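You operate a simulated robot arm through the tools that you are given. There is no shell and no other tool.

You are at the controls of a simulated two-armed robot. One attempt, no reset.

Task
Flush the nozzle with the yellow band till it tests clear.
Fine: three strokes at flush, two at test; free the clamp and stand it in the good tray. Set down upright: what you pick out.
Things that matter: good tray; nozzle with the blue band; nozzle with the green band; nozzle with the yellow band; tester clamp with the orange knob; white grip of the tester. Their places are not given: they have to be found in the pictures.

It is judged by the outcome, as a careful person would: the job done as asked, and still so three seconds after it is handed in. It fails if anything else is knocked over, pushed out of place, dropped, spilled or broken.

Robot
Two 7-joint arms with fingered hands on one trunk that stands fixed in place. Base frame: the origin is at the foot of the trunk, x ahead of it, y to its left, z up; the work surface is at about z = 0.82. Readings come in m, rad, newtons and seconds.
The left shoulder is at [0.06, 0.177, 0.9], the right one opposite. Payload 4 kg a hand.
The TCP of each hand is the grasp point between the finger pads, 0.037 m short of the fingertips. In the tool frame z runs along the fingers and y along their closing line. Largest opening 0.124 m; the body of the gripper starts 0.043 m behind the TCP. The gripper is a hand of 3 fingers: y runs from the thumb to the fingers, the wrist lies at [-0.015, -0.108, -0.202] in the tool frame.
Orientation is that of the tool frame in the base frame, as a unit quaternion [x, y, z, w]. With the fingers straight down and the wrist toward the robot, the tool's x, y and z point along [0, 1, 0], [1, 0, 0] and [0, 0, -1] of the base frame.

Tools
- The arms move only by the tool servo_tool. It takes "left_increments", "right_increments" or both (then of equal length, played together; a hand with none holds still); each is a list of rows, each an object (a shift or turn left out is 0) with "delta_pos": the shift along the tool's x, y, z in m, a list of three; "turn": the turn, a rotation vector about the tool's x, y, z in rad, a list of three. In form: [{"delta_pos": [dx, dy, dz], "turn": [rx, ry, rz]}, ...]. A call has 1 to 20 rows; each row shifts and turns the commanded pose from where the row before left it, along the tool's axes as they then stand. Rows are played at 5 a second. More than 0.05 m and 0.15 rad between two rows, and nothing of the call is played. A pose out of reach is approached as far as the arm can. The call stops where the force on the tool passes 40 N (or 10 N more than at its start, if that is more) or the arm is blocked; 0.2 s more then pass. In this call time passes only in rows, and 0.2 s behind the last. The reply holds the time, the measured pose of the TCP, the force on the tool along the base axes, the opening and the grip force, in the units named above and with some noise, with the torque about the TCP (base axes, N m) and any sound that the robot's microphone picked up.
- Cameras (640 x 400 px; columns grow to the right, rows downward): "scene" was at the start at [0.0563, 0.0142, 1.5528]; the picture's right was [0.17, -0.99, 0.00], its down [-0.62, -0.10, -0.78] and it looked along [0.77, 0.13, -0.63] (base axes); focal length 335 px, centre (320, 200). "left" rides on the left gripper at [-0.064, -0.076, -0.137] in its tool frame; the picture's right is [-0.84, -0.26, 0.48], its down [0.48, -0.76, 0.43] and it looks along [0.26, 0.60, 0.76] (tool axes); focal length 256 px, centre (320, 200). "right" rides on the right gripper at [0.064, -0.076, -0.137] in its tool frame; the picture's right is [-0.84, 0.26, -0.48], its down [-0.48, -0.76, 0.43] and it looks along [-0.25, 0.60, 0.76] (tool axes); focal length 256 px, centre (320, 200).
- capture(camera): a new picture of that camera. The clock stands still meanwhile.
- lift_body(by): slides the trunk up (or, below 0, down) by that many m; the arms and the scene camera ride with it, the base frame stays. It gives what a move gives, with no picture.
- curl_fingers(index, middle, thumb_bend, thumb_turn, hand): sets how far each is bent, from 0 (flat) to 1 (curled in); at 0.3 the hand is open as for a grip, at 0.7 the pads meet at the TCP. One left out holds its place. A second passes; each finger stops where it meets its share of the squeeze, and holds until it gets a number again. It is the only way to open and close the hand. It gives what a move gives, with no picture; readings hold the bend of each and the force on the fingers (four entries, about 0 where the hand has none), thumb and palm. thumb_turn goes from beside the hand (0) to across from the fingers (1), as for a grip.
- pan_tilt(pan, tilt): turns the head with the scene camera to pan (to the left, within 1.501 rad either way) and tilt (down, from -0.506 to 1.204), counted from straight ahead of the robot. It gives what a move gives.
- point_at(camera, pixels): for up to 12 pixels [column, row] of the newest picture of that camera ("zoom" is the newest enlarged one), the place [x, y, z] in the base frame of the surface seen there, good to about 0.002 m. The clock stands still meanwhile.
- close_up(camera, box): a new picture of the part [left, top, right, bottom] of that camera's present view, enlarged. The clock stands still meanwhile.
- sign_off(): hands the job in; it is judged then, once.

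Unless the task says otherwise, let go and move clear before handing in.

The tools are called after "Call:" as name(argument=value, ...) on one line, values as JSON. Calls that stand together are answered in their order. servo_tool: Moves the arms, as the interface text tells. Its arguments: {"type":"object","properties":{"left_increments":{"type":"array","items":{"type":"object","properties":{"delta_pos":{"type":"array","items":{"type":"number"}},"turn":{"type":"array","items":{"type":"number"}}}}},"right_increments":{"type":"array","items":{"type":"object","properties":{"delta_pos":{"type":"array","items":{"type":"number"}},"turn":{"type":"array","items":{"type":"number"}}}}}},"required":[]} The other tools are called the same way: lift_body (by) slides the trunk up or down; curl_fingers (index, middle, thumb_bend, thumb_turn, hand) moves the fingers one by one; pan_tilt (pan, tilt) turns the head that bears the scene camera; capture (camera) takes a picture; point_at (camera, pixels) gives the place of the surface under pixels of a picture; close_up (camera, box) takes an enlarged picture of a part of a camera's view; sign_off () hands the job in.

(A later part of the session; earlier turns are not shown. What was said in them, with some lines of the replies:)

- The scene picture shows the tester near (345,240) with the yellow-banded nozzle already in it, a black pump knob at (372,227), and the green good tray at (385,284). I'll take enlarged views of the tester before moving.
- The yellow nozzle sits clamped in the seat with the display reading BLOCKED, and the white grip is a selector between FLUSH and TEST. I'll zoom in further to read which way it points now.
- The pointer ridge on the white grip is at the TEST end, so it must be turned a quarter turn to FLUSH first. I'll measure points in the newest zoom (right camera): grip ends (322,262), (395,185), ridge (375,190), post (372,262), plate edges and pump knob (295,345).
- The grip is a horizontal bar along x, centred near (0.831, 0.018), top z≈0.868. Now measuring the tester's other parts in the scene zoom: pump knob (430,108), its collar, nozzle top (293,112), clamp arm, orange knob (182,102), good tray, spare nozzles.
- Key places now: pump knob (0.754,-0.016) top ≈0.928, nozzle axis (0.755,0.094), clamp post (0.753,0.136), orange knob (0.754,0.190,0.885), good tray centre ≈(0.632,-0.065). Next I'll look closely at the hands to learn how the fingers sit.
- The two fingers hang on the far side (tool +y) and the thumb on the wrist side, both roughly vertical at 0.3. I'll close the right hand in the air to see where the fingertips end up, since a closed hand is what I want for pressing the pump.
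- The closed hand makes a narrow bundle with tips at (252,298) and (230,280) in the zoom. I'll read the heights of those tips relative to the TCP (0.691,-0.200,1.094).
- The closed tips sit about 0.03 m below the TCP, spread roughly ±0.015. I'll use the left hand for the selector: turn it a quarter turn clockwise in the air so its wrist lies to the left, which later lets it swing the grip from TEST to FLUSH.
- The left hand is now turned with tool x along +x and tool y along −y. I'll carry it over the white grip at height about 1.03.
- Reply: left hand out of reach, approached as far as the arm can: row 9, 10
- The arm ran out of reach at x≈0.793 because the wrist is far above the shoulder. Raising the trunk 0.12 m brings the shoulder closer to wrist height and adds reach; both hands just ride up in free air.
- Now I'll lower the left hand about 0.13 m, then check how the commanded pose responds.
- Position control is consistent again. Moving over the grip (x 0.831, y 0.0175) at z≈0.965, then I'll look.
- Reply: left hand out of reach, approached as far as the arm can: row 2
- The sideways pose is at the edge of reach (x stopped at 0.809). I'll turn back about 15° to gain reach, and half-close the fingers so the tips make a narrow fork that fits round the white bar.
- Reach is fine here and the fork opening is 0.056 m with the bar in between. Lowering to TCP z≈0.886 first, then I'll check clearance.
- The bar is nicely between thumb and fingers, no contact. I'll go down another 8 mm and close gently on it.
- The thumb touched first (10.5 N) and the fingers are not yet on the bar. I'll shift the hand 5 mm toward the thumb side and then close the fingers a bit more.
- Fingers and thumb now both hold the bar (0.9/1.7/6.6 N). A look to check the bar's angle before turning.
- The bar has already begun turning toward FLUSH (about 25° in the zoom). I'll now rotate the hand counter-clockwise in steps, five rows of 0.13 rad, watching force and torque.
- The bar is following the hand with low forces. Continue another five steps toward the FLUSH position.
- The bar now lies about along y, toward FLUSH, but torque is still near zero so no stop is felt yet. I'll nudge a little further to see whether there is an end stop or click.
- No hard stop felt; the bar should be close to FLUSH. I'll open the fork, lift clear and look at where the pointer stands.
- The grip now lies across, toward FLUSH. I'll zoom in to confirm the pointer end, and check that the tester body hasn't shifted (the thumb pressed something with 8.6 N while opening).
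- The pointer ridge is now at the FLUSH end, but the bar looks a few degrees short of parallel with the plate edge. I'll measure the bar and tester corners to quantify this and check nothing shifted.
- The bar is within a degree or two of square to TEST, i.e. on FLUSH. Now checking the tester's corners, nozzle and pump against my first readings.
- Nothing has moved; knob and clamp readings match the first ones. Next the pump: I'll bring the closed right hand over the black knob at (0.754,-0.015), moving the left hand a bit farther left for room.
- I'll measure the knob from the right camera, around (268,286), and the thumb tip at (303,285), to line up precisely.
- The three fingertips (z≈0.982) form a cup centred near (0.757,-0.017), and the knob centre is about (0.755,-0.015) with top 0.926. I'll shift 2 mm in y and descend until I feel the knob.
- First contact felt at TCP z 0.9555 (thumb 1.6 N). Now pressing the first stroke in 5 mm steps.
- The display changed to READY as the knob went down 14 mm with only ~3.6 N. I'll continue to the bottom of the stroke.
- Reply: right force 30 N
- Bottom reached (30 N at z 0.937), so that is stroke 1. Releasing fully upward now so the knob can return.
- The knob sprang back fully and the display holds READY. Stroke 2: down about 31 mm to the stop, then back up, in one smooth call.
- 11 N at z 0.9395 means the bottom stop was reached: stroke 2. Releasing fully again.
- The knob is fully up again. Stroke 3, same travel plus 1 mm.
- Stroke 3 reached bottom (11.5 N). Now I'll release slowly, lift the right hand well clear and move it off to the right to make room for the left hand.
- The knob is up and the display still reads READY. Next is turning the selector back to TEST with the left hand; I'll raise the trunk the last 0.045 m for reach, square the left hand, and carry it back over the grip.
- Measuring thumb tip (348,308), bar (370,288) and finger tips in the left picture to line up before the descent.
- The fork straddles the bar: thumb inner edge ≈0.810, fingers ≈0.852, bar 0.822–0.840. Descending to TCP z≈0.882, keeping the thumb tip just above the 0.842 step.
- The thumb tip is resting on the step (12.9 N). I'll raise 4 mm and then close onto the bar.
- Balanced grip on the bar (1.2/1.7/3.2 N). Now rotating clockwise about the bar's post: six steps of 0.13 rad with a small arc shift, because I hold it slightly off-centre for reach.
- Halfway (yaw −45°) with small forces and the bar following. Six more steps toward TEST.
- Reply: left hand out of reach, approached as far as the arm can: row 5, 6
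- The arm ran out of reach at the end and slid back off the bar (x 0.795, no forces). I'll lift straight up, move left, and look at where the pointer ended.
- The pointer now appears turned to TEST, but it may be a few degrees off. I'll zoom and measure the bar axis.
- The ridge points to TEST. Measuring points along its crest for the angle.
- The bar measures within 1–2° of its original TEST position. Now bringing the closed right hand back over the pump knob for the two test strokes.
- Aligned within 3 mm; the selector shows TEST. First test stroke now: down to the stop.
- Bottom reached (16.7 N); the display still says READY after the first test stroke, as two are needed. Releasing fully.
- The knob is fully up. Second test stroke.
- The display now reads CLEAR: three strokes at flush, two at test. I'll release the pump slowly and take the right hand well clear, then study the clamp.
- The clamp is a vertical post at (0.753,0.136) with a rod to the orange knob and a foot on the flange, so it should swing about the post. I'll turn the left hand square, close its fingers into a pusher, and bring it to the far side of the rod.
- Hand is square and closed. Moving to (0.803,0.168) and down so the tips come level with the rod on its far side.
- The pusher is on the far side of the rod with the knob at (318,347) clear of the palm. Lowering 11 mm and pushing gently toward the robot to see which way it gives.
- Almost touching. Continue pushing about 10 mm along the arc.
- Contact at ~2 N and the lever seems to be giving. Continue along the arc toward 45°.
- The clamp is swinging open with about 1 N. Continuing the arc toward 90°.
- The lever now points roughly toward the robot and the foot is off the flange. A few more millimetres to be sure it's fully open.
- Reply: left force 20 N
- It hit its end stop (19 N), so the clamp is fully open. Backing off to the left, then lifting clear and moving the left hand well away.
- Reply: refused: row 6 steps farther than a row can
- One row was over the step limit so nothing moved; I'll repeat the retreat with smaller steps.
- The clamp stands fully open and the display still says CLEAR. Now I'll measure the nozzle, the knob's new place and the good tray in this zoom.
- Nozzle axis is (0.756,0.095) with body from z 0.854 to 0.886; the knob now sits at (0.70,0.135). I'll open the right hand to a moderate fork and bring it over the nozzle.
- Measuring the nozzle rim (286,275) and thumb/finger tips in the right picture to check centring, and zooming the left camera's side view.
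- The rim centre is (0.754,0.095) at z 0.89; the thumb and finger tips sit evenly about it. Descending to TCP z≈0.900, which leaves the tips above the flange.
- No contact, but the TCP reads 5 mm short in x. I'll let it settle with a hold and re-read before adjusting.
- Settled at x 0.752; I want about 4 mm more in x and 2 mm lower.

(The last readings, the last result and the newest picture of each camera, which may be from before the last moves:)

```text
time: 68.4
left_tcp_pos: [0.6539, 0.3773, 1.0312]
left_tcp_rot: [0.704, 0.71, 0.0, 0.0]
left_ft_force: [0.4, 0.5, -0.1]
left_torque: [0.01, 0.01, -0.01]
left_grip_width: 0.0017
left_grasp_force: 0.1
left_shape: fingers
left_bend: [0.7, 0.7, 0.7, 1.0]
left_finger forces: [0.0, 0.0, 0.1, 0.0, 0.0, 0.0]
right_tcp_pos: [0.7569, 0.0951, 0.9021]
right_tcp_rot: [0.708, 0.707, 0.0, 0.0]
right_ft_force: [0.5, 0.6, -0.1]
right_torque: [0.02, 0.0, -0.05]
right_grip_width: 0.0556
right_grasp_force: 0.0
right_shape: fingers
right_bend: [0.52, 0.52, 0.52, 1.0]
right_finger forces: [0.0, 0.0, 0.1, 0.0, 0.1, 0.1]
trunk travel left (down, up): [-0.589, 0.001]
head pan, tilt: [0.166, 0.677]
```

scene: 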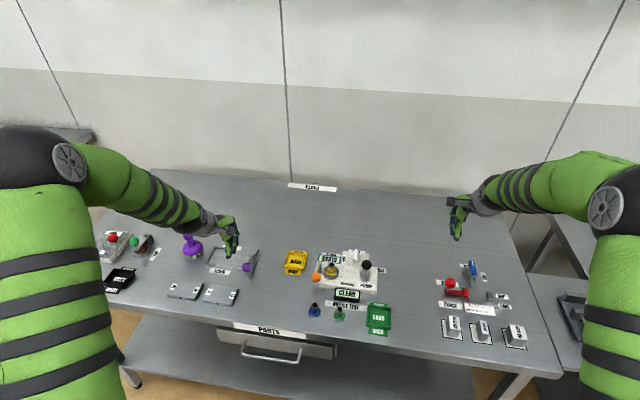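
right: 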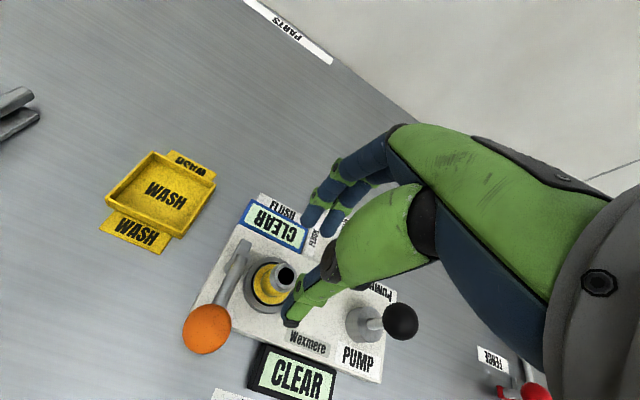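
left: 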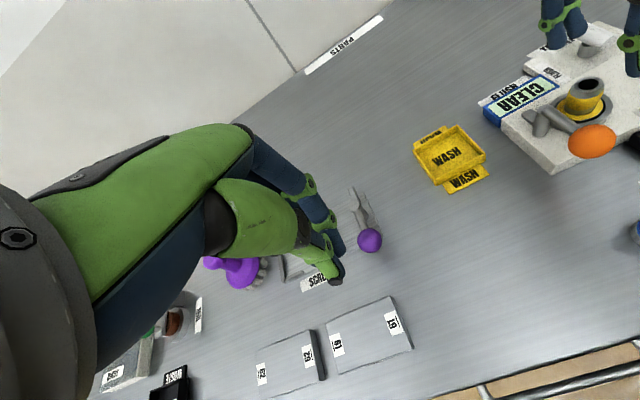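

Positioned at (0.757,0.095,0.902). Closing the fingers around the nozzle body in two stages.

Call:
curl_fingers(hand="right", index=0.63, middle=0.63, thumb_bend=0.62)

Call:
close_up(camera="left", box=[480, 0, 640, 180])

Call:
close_up(camera="right", box=[170, 160, 440, 400])

```text
time: 69.4
left_tcp_pos: [0.6533, 0.3777, 1.0311]
left_tcp_rot: [0.704, 0.71, 0.0, 0.0]
left_ft_force: [0.2, 0.1, -0.3]
left_torque: [-0.02, 0.0, 0.02]
left_grip_width: 0.0015
left_grasp_force: 0.0
left_shape: fingers
left_bend: [0.7, 0.7, 0.7, 1.0]
left_finger forces: [0.0, 0.0, 0.0, 0.1, 0.0, 0.1]
right_tcp_pos: [0.7554, 0.0957, 0.9022]
right_tcp_rot: [0.707, 0.707, 0.0, 0.0]
right_ft_force: [-4.7, 1.0, 5.7]
right_torque: [0.01, 0.07, 0.0]
right_grip_width: 0.0297
right_grasp_force: 5.2
right_shape: fingers
right_bend: [0.63, 0.62, 0.61, 1.0]
right_finger forces: [0.6, 0.9, 0.0, 0.0, 8.5, 0.0]
trunk travel left (down, up): [-0.589, 0.001]
head pan, tilt: [0.166, 0.677]
```

```text
2.22 times, centred on (560, 90) of left
```

zoom: 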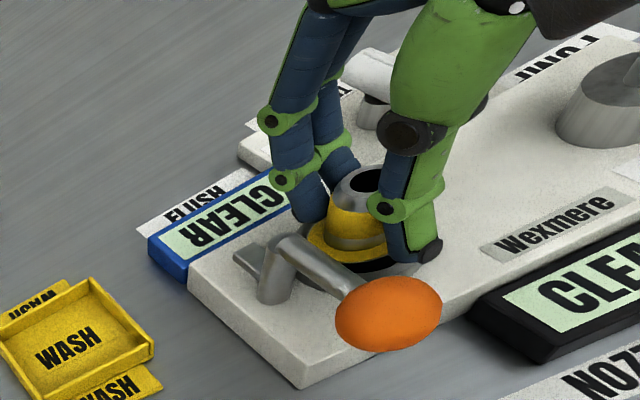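

```text
1.67 times, centred on (305, 280) of right
```

zoom: 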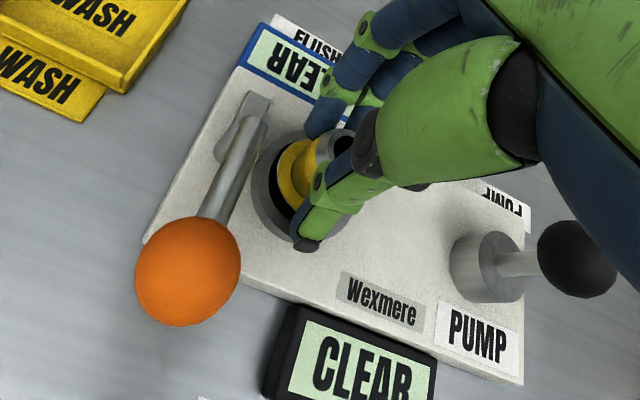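

The thumb met the nozzle first and its tip is riding on the flange (5.7 N upward). I'll raise 3 mm, ease 1.5 mm toward the thumb, and then finish closing.

Call:
servo_tool(right_increments=[{"delta_pos": [0, -0.0015, -0.003]}, {"delta_pos": [0, 0, 0]}])

Call:
curl_fingers(hand="right", index=0.68, middle=0.68, thumb_bend=0.65)

Call:
close_up(camera="left", box=[480, 0, 640, 180])

Call:
close_up(camera="right", box=[230, 180, 400, 320])

```text
time: 70.0
left_tcp_pos: [0.6526, 0.3763, 1.0294]
left_tcp_rot: [0.704, 0.71, 0.0, 0.001]
left_ft_force: [0.2, -0.7, 1.1]
left_torque: [-0.01, 0.03, 0.01]
left_grip_width: 0.0018
left_grasp_force: 0.1
left_shape: fingers
left_bend: [0.7, 0.7, 0.7, 1.0]
left_finger forces: [0.1, 0.0, 0.0, 0.0, 0.0, 0.0]
right_tcp_pos: [0.7558, 0.095, 0.9045]
right_tcp_rot: [0.706, 0.708, -0.001, -0.001]
right_ft_force: [-0.4, -0.2, 0.1]
right_torque: [0.0, -0.01, 0.0]
right_grip_width: 0.0282
right_grasp_force: 2.9
right_shape: fingers
right_bend: [0.62, 0.62, 0.61, 1.0]
right_finger forces: [1.3, 1.7, 0.0, 0.0, 2.6, 0.0]
trunk travel left (down, up): [-0.589, 0.001]
head pan, tilt: [0.166, 0.677]
```

```text
time: 71.0
left_tcp_pos: [0.6536, 0.3769, 1.0292]
left_tcp_rot: [0.704, 0.71, -0.001, 0.001]
left_ft_force: [-0.8, -0.3, 0.4]
left_torque: [-0.02, -0.02, 0.02]
left_grip_width: 0.0017
left_grasp_force: 0.0
left_shape: fingers
left_bend: [0.7, 0.7, 0.7, 1.0]
left_finger forces: [0.0, 0.0, 0.1, 0.0, 0.0, 0.0]
right_tcp_pos: [0.7557, 0.0968, 0.9041]
right_tcp_rot: [0.707, 0.707, 0.0, 0.0]
right_ft_force: [0.6, 0.1, 0.9]
right_torque: [-0.04, -0.1, -0.02]
right_grip_width: 0.0266
right_grasp_force: 10.4
right_shape: fingers
right_bend: [0.64, 0.64, 0.63, 1.0]
right_finger forces: [4.6, 5.6, 0.0, 0.0, 10.6, 0.0]
trunk travel left (down, up): [-0.589, 0.001]
head pan, tilt: [0.166, 0.677]
```

```text
2.22 times, centred on (560, 90) of left
```

zoom: 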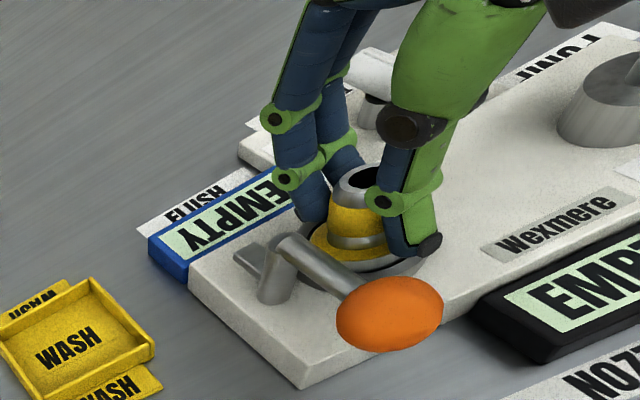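

```text
2.86 times, centred on (315, 250) of right
```

zoom: 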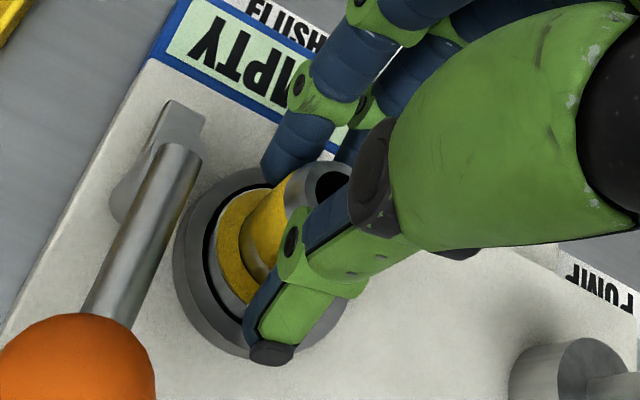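

A firm balanced grip (4.6/5.6/10.6 N); the display changed to EMPTY, so the nozzle has already come off its seat. Lifting straight up slowly.

Call:
servo_tool(right_increments=[{"delta_pos": [0, 0, -0.008]}, {"delta_pos": [0, 0, -0.012]}, {"delta_pos": [0, 0, -0.02]}, {"delta_pos": [0, 0, -0.03]}, {"delta_pos": [0, 0, -0.03]}])

Call:
close_up(camera="right", box=[170, 160, 440, 400])

Call:
close_up(camera="left", box=[480, 0, 640, 180])

```text
time: 72.2
left_tcp_pos: [0.6537, 0.3777, 1.0318]
left_tcp_rot: [0.704, 0.71, 0.0, 0.0]
left_ft_force: [-0.5, 0.7, -0.4]
left_torque: [0.0, 0.0, 0.01]
left_grip_width: 0.0018
left_grasp_force: 0.1
left_shape: fingers
left_bend: [0.7, 0.7, 0.7, 1.0]
left_finger forces: [0.1, 0.0, 0.0, 0.0, 0.0, 0.1]
right_tcp_pos: [0.7559, 0.0976, 1.0033]
right_tcp_rot: [0.706, 0.708, 0.0, 0.0]
right_ft_force: [0.5, 0.8, -2.0]
right_torque: [0.0, -0.01, -0.02]
right_grip_width: 0.0258
right_grasp_force: 9.8
right_shape: fingers
right_bend: [0.64, 0.64, 0.63, 1.0]
right_finger forces: [4.6, 5.2, 0.1, 0.0, 10.1, 0.0]
trunk travel left (down, up): [-0.589, 0.001]
head pan, tilt: [0.166, 0.677]
```

```text
1.67 times, centred on (305, 280) of right
```

zoom: 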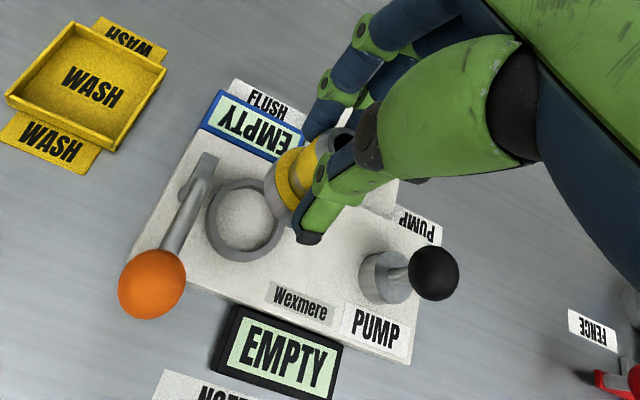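

```text
2.22 times, centred on (560, 90) of left
```

zoom: 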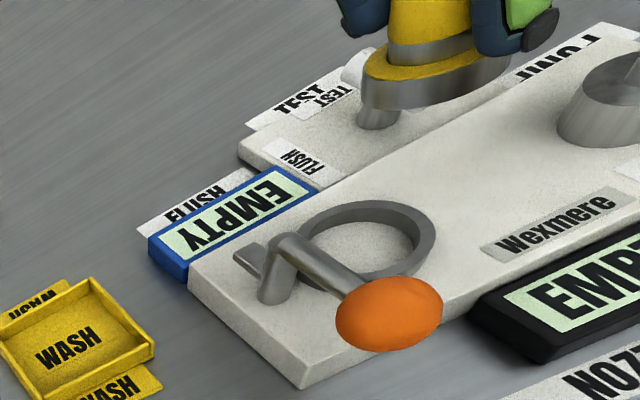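

The nozzle hangs upright below the hand. I'll measure its bottom edge, from the left camera zoom, relative to the TCP (z 1.003) so I know how far to lower it in the tray.

Call:
point_at(camera="zoom", pixels=[[368, 100], [385, 105], [410, 107], [440, 104], [480, 94], [505, 75], [400, 75], [420, 55], [372, 78], [440, 88]])

Call:
close_up(camera="right", box=[240, 200, 380, 320])

```text
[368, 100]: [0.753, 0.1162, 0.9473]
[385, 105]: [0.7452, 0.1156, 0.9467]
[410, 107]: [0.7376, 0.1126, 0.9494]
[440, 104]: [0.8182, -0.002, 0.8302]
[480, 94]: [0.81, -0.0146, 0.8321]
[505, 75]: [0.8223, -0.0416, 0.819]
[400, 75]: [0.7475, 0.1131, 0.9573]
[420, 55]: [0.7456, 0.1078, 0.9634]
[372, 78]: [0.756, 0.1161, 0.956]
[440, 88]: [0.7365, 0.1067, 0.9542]
```

```text
3.33 times, centred on (310, 260) of right
```

zoom: 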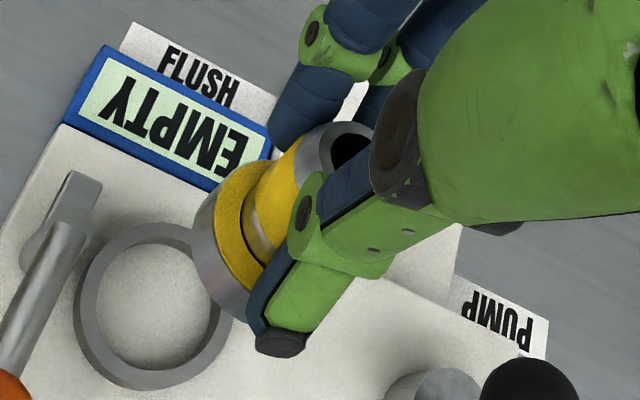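

The bottom edge is about 0.0565 m below the TCP, and the nozzle axis is near the TCP. Now carrying it high over to the good tray at about (0.637,-0.067).

Call:
servo_tool(right_increments=[{"delta_pos": [0, 0, -0.025]}, {"delta_pos": [-0.0275, -0.0195, 0]}, {"delta_pos": [-0.0275, -0.0195, 0]}, {"delta_pos": [-0.0275, -0.0195, 0]}, {"delta_pos": [-0.0275, -0.0195, 0]}, {"delta_pos": [-0.0275, -0.0195, 0]}, {"delta_pos": [-0.0275, -0.0195, 0]}, {"delta_pos": [0, 0, 0]}])

Call:
capture(camera="right")

Call:
close_up(camera="scene", box=[310, 240, 440, 350])

```text
time: 74.0
left_tcp_pos: [0.6534, 0.378, 1.0304]
left_tcp_rot: [0.704, 0.71, 0.001, 0.0]
left_ft_force: [1.1, -0.1, 0.6]
left_torque: [0.01, 0.0, 0.02]
left_grip_width: 0.0017
left_grasp_force: 0.0
left_shape: fingers
left_bend: [0.7, 0.7, 0.7, 1.0]
left_finger forces: [0.0, 0.0, 0.0, 0.0, 0.0, 0.0]
right_tcp_pos: [0.6402, -0.0657, 1.0312]
right_tcp_rot: [0.706, 0.708, 0.001, 0.0]
right_ft_force: [-0.2, 0.0, -1.3]
right_torque: [0.03, -0.02, -0.01]
right_grip_width: 0.0252
right_grasp_force: 10.1
right_shape: fingers
right_bend: [0.64, 0.64, 0.63, 1.0]
right_finger forces: [4.5, 5.5, 0.0, 0.1, 9.8, 0.0]
trunk travel left (down, up): [-0.589, 0.001]
head pan, tilt: [0.166, 0.677]
```

```text
taken
```

right: 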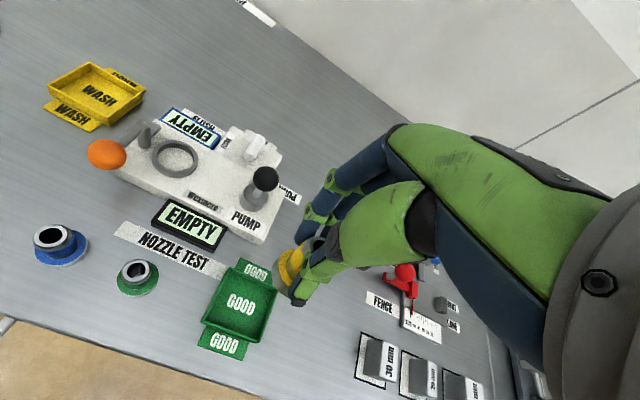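

```text
3.64 times, centred on (375, 295) of scene
```

zoom: 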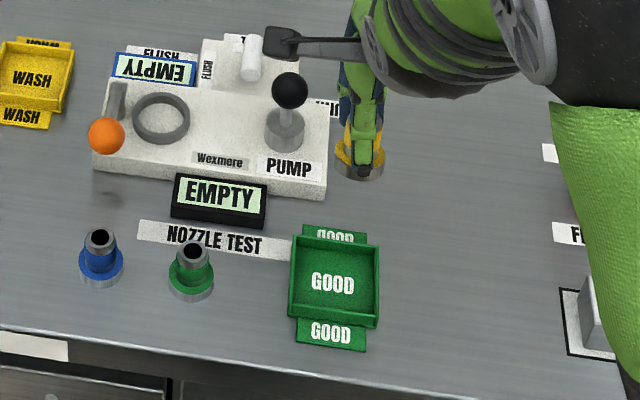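

The nozzle is above the tray. I'll zoom on the tray from the right camera and measure its inner walls, plus the nozzle's flange, to place it centrally.

Call:
close_up(camera="right", box=[180, 220, 340, 370])

```text
2.67 times, centred on (260, 295) of right
```

zoom: 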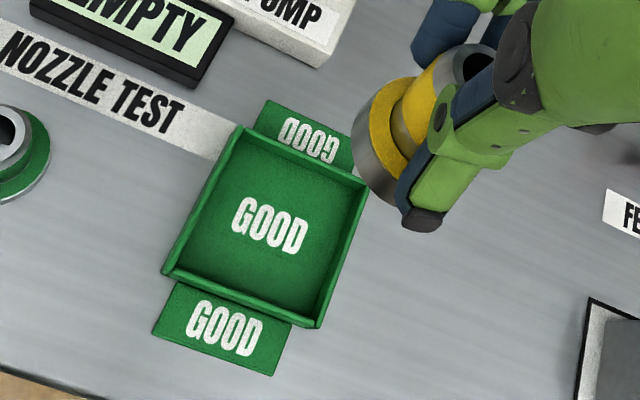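

Call:
point_at(camera="zoom", pixels=[[238, 128], [365, 182], [315, 325], [166, 272], [268, 225], [250, 148], [345, 190], [305, 305], [185, 260], [360, 160], [362, 190], [400, 170]])

```text
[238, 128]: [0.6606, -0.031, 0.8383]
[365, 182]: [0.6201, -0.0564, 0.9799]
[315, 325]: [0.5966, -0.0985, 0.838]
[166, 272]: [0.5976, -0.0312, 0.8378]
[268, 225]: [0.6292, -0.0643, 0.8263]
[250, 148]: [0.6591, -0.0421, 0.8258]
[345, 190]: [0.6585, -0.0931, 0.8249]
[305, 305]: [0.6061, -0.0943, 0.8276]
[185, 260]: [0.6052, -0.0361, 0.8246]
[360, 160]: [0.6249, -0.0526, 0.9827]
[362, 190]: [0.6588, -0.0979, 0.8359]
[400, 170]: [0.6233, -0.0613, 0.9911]
```

Tray rim spans x 0.597–0.661, y −0.099 to −0.031 (rim z 0.838, floor ≈0.825); its centre is (0.629,-0.065). I'll shift 7 mm back and descend to TCP z≈0.895.

Call:
servo_tool(right_increments=[{"delta_pos": [0.0007, -0.0072, 0.02]}, {"delta_pos": [0, 0, 0.035]}, {"delta_pos": [0, 0, 0.035]}, {"delta_pos": [0, 0, 0.03]}, {"delta_pos": [0, 0, 0.016]}, {"delta_pos": [0, 0, 0]}])

Call:
close_up(camera="right", box=[180, 180, 400, 380])

Call:
close_up(camera="scene", box=[340, 270, 420, 345])

```text
time: 75.4
left_tcp_pos: [0.6535, 0.3783, 1.0303]
left_tcp_rot: [0.704, 0.71, 0.0, 0.0]
left_ft_force: [-0.2, 0.3, 0.0]
left_torque: [0.01, -0.01, 0.01]
left_grip_width: 0.0018
left_grasp_force: 0.1
left_shape: fingers
left_bend: [0.7, 0.7, 0.7, 1.0]
left_finger forces: [0.0, 0.1, 0.1, 0.0, 0.0, 0.1]
right_tcp_pos: [0.632, -0.0664, 0.8941]
right_tcp_rot: [0.707, 0.707, 0.001, 0.0]
right_ft_force: [0.7, -0.1, -1.9]
right_torque: [-0.01, -0.03, 0.0]
right_grip_width: 0.0247
right_grasp_force: 9.5
right_shape: fingers
right_bend: [0.64, 0.64, 0.63, 1.0]
right_finger forces: [4.5, 5.4, 0.0, 0.1, 9.6, 0.0]
trunk travel left (down, up): [-0.589, 0.001]
head pan, tilt: [0.166, 0.677]
```

```text
2.00 times, centred on (290, 280) of right
```

zoom: 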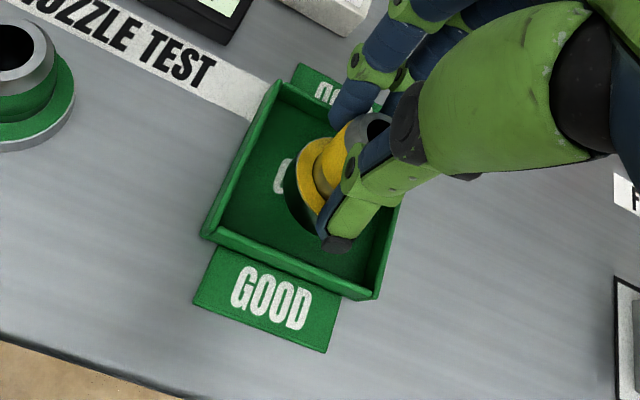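

```text
5.33 times, centred on (380, 308) of scene
```

zoom: 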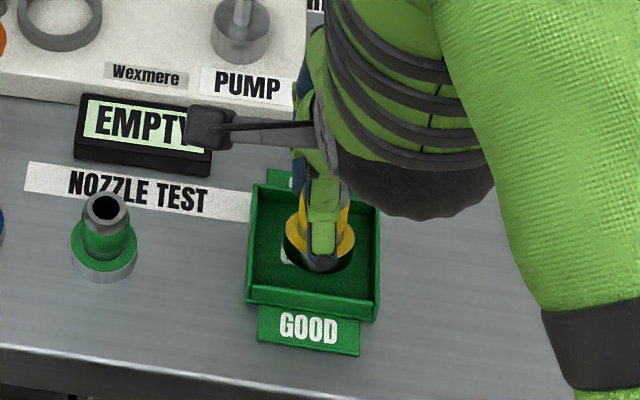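

The nozzle is over the tray interior with clearance on all sides. Lowering in small steps until I feel the floor.

Call:
servo_tool(right_increments=[{"delta_pos": [0, 0, 0.004]}, {"delta_pos": [0, 0, 0.004]}, {"delta_pos": [0, 0, 0.003]}, {"delta_pos": [0, 0, 0]}])

```text
time: 76.4
left_tcp_pos: [0.6522, 0.3777, 1.0307]
left_tcp_rot: [0.704, 0.71, 0.0, 0.0]
left_ft_force: [0.3, -0.1, 0.5]
left_torque: [-0.02, 0.0, -0.01]
left_grip_width: 0.0018
left_grasp_force: 0.1
left_shape: fingers
left_bend: [0.7, 0.7, 0.7, 1.0]
left_finger forces: [0.0, 0.0, 0.0, 0.0, 0.1, 0.0]
right_tcp_pos: [0.6309, -0.0667, 0.8842]
right_tcp_rot: [0.707, 0.708, 0.001, 0.001]
right_ft_force: [-3.8, 0.6, 18.3]
right_torque: [-0.04, -0.06, -0.01]
right_grip_width: 0.0261
right_grasp_force: 14.7
right_shape: fingers
right_bend: [0.65, 0.65, 0.62, 1.0]
right_finger forces: [4.1, 6.4, 0.0, 0.1, 20.3, 0.0]
trunk travel left (down, up): [-0.589, 0.001]
head pan, tilt: [0.166, 0.677]
```

The floor is felt at TCP z 0.884 (18 N). Easing up 2 mm to take off the load before releasing.

Call:
servo_tool(right_increments=[{"delta_pos": [0, 0, -0.0015]}, {"delta_pos": [0, 0, 0]}])

Call:
close_up(camera="right", box=[180, 180, 400, 380])

Call:
close_up(camera="scene", box=[340, 270, 420, 345])

```text
time: 77.0
left_tcp_pos: [0.6517, 0.378, 1.03]
left_tcp_rot: [0.704, 0.71, -0.001, 0.0]
left_ft_force: [0.2, 0.3, 0.0]
left_torque: [0.01, 0.01, -0.02]
left_grip_width: 0.0017
left_grasp_force: 0.1
left_shape: fingers
left_bend: [0.7, 0.7, 0.7, 1.0]
left_finger forces: [0.0, 0.0, 0.1, 0.0, 0.1, 0.0]
right_tcp_pos: [0.6314, -0.0666, 0.8849]
right_tcp_rot: [0.707, 0.707, 0.001, 0.0]
right_ft_force: [-2.1, 1.1, 16.3]
right_torque: [0.06, -0.07, 0.05]
right_grip_width: 0.0261
right_grasp_force: 15.0
right_shape: fingers
right_bend: [0.65, 0.65, 0.62, 1.0]
right_finger forces: [4.9, 5.9, 0.0, 0.0, 18.8, 0.1]
trunk travel left (down, up): [-0.589, 0.001]
head pan, tilt: [0.166, 0.677]
```

```text
2.00 times, centred on (290, 280) of right
```

zoom: 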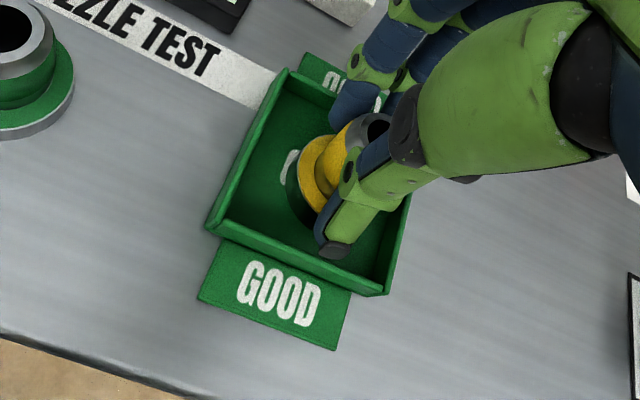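

```text
5.33 times, centred on (380, 308) of scene
```

zoom: 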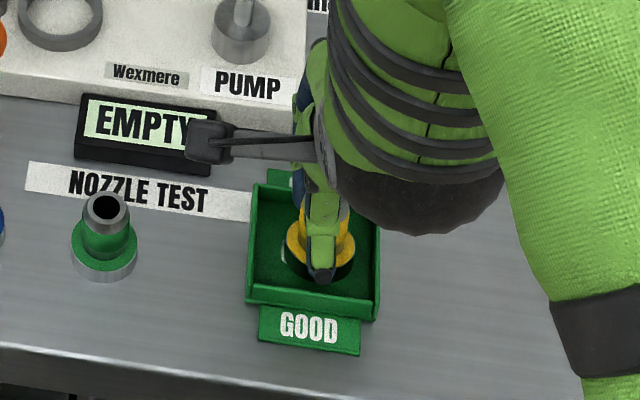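

Still 16 N of downward load; raising another 1.5 mm at a time until it drops.

Call:
servo_tool(right_increments=[{"delta_pos": [0, 0, -0.0015]}, {"delta_pos": [0, 0, 0]}])

```text
time: 77.6
left_tcp_pos: [0.654, 0.3778, 1.0303]
left_tcp_rot: [0.704, 0.71, 0.0, 0.0]
left_ft_force: [0.2, -0.5, 0.2]
left_torque: [-0.01, -0.01, 0.0]
left_grip_width: 0.0019
left_grasp_force: 0.0
left_shape: fingers
left_bend: [0.7, 0.7, 0.7, 1.0]
left_finger forces: [0.0, 0.1, 0.0, 0.0, 0.0, 0.0]
right_tcp_pos: [0.6315, -0.0666, 0.8859]
right_tcp_rot: [0.707, 0.707, 0.0, 0.0]
right_ft_force: [-0.2, -0.1, 5.6]
right_torque: [0.06, -0.05, 0.04]
right_grip_width: 0.0261
right_grasp_force: 11.6
right_shape: fingers
right_bend: [0.65, 0.65, 0.63, 1.0]
right_finger forces: [5.0, 5.9, 0.0, 0.1, 13.2, 0.1]
trunk travel left (down, up): [-0.589, 0.001]
head pan, tilt: [0.166, 0.677]
```

Down to 5.6 N: the nozzle rests on the tray floor. Opening the fingers a little, symmetrically.

Call:
curl_fingers(hand="right", index=0.61, middle=0.61, thumb_bend=0.6)

Call:
close_up(camera="right", box=[180, 180, 400, 380])

Call:
close_up(camera="scene", box=[340, 270, 420, 345])

```text
time: 78.6
left_tcp_pos: [0.6527, 0.377, 1.0304]
left_tcp_rot: [0.704, 0.71, 0.0, 0.0]
left_ft_force: [0.2, -0.2, 0.1]
left_torque: [0.01, 0.0, 0.02]
left_grip_width: 0.0017
left_grasp_force: 0.1
left_shape: fingers
left_bend: [0.7, 0.7, 0.7, 1.0]
left_finger forces: [0.1, 0.0, 0.1, 0.0, 0.0, 0.0]
right_tcp_pos: [0.6338, -0.0667, 0.8852]
right_tcp_rot: [0.707, 0.707, 0.0, 0.0]
right_ft_force: [0.2, 0.0, -0.3]
right_torque: [-0.03, 0.0, -0.02]
right_grip_width: 0.0306
right_grasp_force: 0.1
right_shape: fingers
right_bend: [0.61, 0.61, 0.6, 1.0]
right_finger forces: [0.0, 0.1, 0.1, 0.0, 0.5, 0.0]
trunk travel left (down, up): [-0.589, 0.001]
head pan, tilt: [0.166, 0.677]
```

```text
2.00 times, centred on (290, 280) of right
```

zoom: 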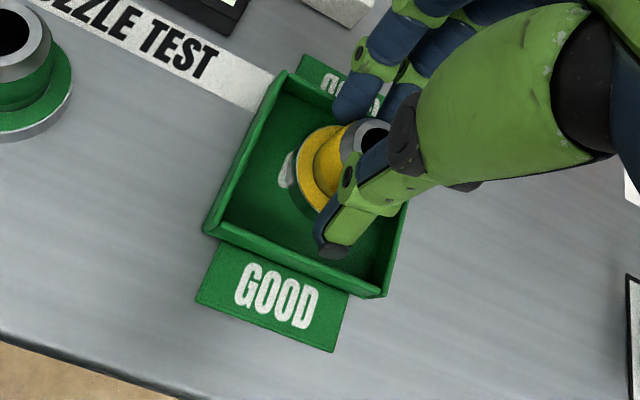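

```text
5.33 times, centred on (380, 308) of scene
```

zoom: 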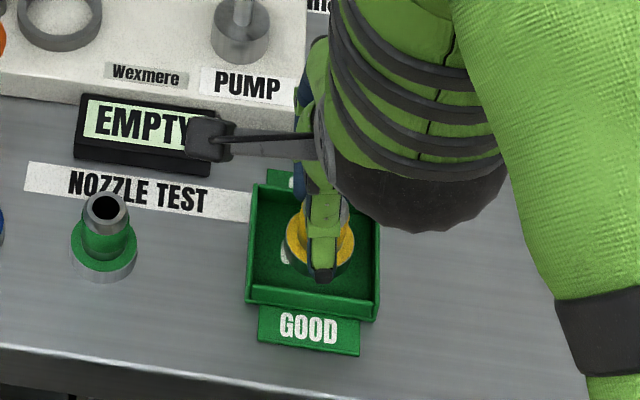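

Released: finger forces ~0, the nozzle stands on its own; the thumb still grazes it (0.5 N). I'll shift 2 mm off the thumb contact, then open slightly more and rise slowly.

Call:
servo_tool(right_increments=[{"delta_pos": [0, -0.002, -0.002]}])

Call:
curl_fingers(hand="right", index=0.57, middle=0.57, thumb_bend=0.57)

Call:
close_up(camera="right", box=[180, 180, 400, 380])

```text
time: 79.0
left_tcp_pos: [0.6529, 0.3767, 1.0309]
left_tcp_rot: [0.704, 0.71, 0.001, 0.0]
left_ft_force: [-0.2, -0.2, 0.1]
left_torque: [0.04, 0.01, -0.03]
left_grip_width: 0.0017
left_grasp_force: 0.2
left_shape: fingers
left_bend: [0.7, 0.7, 0.7, 1.0]
left_finger forces: [0.0, 0.0, 0.0, 0.0, 0.1, 0.0]
right_tcp_pos: [0.6314, -0.067, 0.8877]
right_tcp_rot: [0.706, 0.708, 0.0, 0.0]
right_ft_force: [-0.2, 0.1, -0.4]
right_torque: [0.0, 0.0, -0.02]
right_grip_width: 0.0302
right_grasp_force: 0.1
right_shape: fingers
right_bend: [0.61, 0.61, 0.6, 1.0]
right_finger forces: [0.1, 0.4, 0.0, 0.1, 0.0, 0.0]
trunk travel left (down, up): [-0.589, 0.001]
head pan, tilt: [0.166, 0.677]
```

```text
time: 80.0
left_tcp_pos: [0.6527, 0.3773, 1.0307]
left_tcp_rot: [0.704, 0.71, 0.0, 0.0]
left_ft_force: [0.0, 0.2, -0.6]
left_torque: [-0.01, -0.04, 0.0]
left_grip_width: 0.0017
left_grasp_force: 0.0
left_shape: fingers
left_bend: [0.7, 0.7, 0.7, 1.0]
left_finger forces: [0.0, 0.0, 0.1, 0.0, 0.0, 0.0]
right_tcp_pos: [0.6305, -0.067, 0.887]
right_tcp_rot: [0.707, 0.707, 0.0, 0.0]
right_ft_force: [-0.4, -0.2, 0.2]
right_torque: [0.0, -0.05, 0.0]
right_grip_width: 0.0433
right_grasp_force: 0.1
right_shape: fingers
right_bend: [0.56, 0.56, 0.56, 1.0]
right_finger forces: [0.1, 0.1, 0.0, 0.0, 0.0, 0.0]
trunk travel left (down, up): [-0.589, 0.001]
head pan, tilt: [0.166, 0.677]
```

```text
2.00 times, centred on (290, 280) of right
```

zoom: 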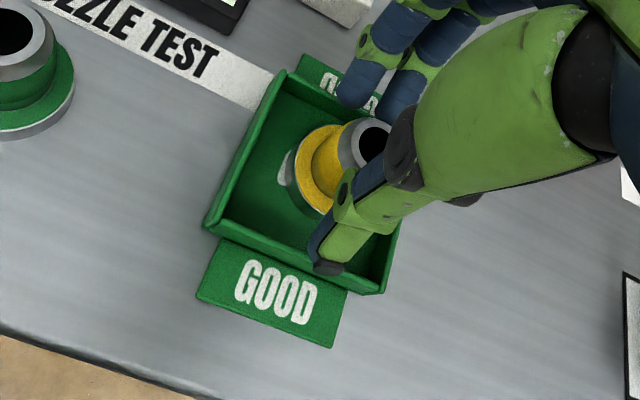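

The hand is fully clear of the nozzle on both sides (all contacts zero). Rising slowly straight up, then moving off to the right.

Call:
servo_tool(right_increments=[{"delta_pos": [0, 0, -0.01]}, {"delta_pos": [0, 0, -0.015]}, {"delta_pos": [0, 0, -0.025]}, {"delta_pos": [0, 0, -0.035]}, {"delta_pos": [0, 0, -0.045]}, {"delta_pos": [0, 0, -0.045]}, {"delta_pos": [-0.045, 0, 0]}, {"delta_pos": [-0.045, 0, 0]}, {"delta_pos": [-0.045, 0, 0]}, {"delta_pos": [-0.045, 0, 0]}])

Call:
capture(camera="scene")

Call:
close_up(camera="scene", box=[280, 240, 410, 345])

Call:
capture(camera="right")

```text
time: 82.2
left_tcp_pos: [0.6539, 0.3758, 1.0303]
left_tcp_rot: [0.704, 0.71, 0.0, -0.001]
left_ft_force: [-0.9, 0.5, 0.6]
left_torque: [0.01, 0.0, 0.04]
left_grip_width: 0.002
left_grasp_force: 0.2
left_shape: fingers
left_bend: [0.7, 0.7, 0.7, 1.0]
left_finger forces: [0.0, 0.0, 0.0, 0.0, 0.0, 0.1]
right_tcp_pos: [0.6322, -0.2492, 1.0605]
right_tcp_rot: [0.707, 0.707, 0.001, -0.001]
right_ft_force: [0.0, 0.0, 0.4]
right_torque: [0.02, 0.03, 0.0]
right_grip_width: 0.0436
right_grasp_force: 0.0
right_shape: fingers
right_bend: [0.56, 0.56, 0.56, 1.0]
right_finger forces: [0.0, 0.0, 0.0, 0.0, 0.1, 0.1]
trunk travel left (down, up): [-0.589, 0.001]
head pan, tilt: [0.166, 0.677]
```

```text
taken
```

scene: 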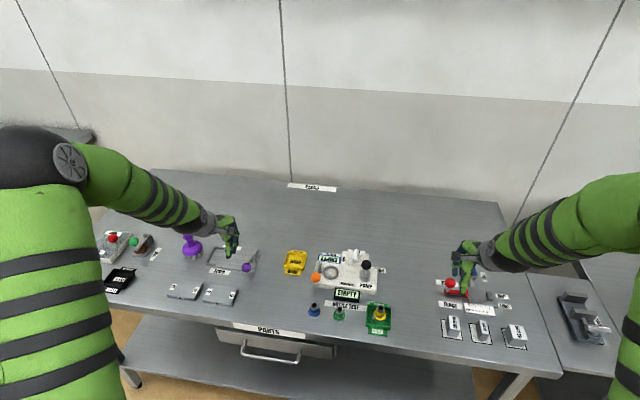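

```text
3.81 times, centred on (345, 292) of scene
```

zoom: 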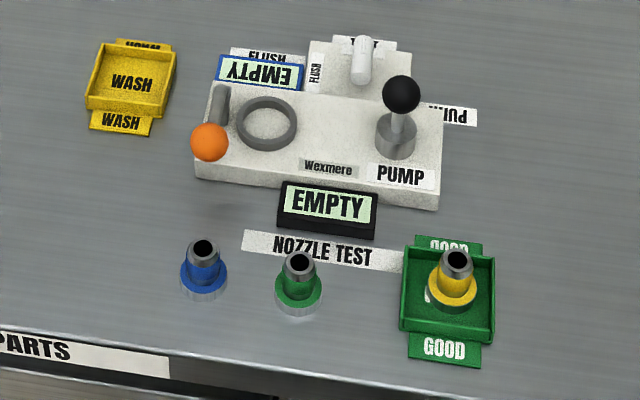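

```text
taken
```

right: 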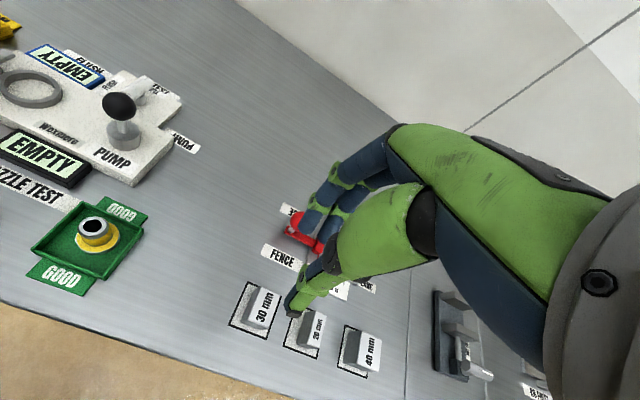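

The yellow nozzle stands in the green GOOD tray; blue and green nozzles, tester and trays look unmoved. One last close check of the nozzle's uprightness and the tray's place.

Call:
close_up(camera="right", box=[20, 180, 160, 300])

Call:
close_up(camera="scene", box=[355, 290, 405, 340])

Call:
point_at(camera="scene", pixels=[[379, 309], [379, 316], [315, 306], [340, 309], [316, 277], [366, 264], [352, 257]])

```text
3.33 times, centred on (90, 240) of right
```

zoom: 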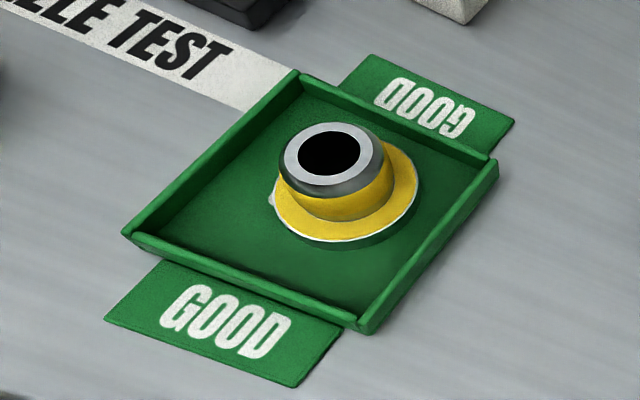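

```text
8.00 times, centred on (380, 315) of scene
```

zoom: 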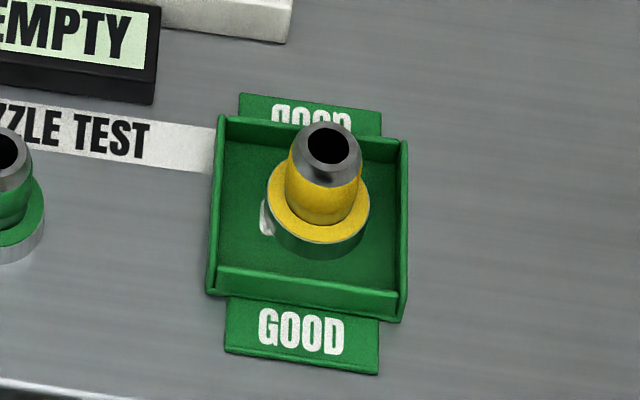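

```text
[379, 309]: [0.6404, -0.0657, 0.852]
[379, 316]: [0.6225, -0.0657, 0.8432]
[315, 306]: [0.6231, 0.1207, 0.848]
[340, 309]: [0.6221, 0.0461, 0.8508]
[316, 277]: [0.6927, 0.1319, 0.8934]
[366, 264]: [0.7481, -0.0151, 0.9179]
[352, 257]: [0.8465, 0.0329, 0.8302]
```

The nozzle stands flat and upright near the middle of the GOOD tray. The tray, spare nozzles, pump and clamp read where they should, the clamp is free, and both hands are clear. Handing in.

Call:
sign_off()

```text
The job is handed in.
```

The yellow-banded nozzle tested clear and now stands upright in the good tray.

- **Flush and test:** I gave it three full pump strokes at FLUSH and two at TEST. The display read CLEAR after the second test stroke.
- **Clamp:** I swung it open to its end stop and left it open. The display read EMPTY once the nozzle was out.
- **Everything else:** The last pictures and position readings showed the blue and green nozzles, both trays and the tester where they started. The selector is back on TEST, as I found it.

While I was turning the selector, the left thumb pressed on the tester body twice, at 8.6 N and about 13 N. Readings taken afterwards showed no shift.

I let go and moved both hands clear before handing in.
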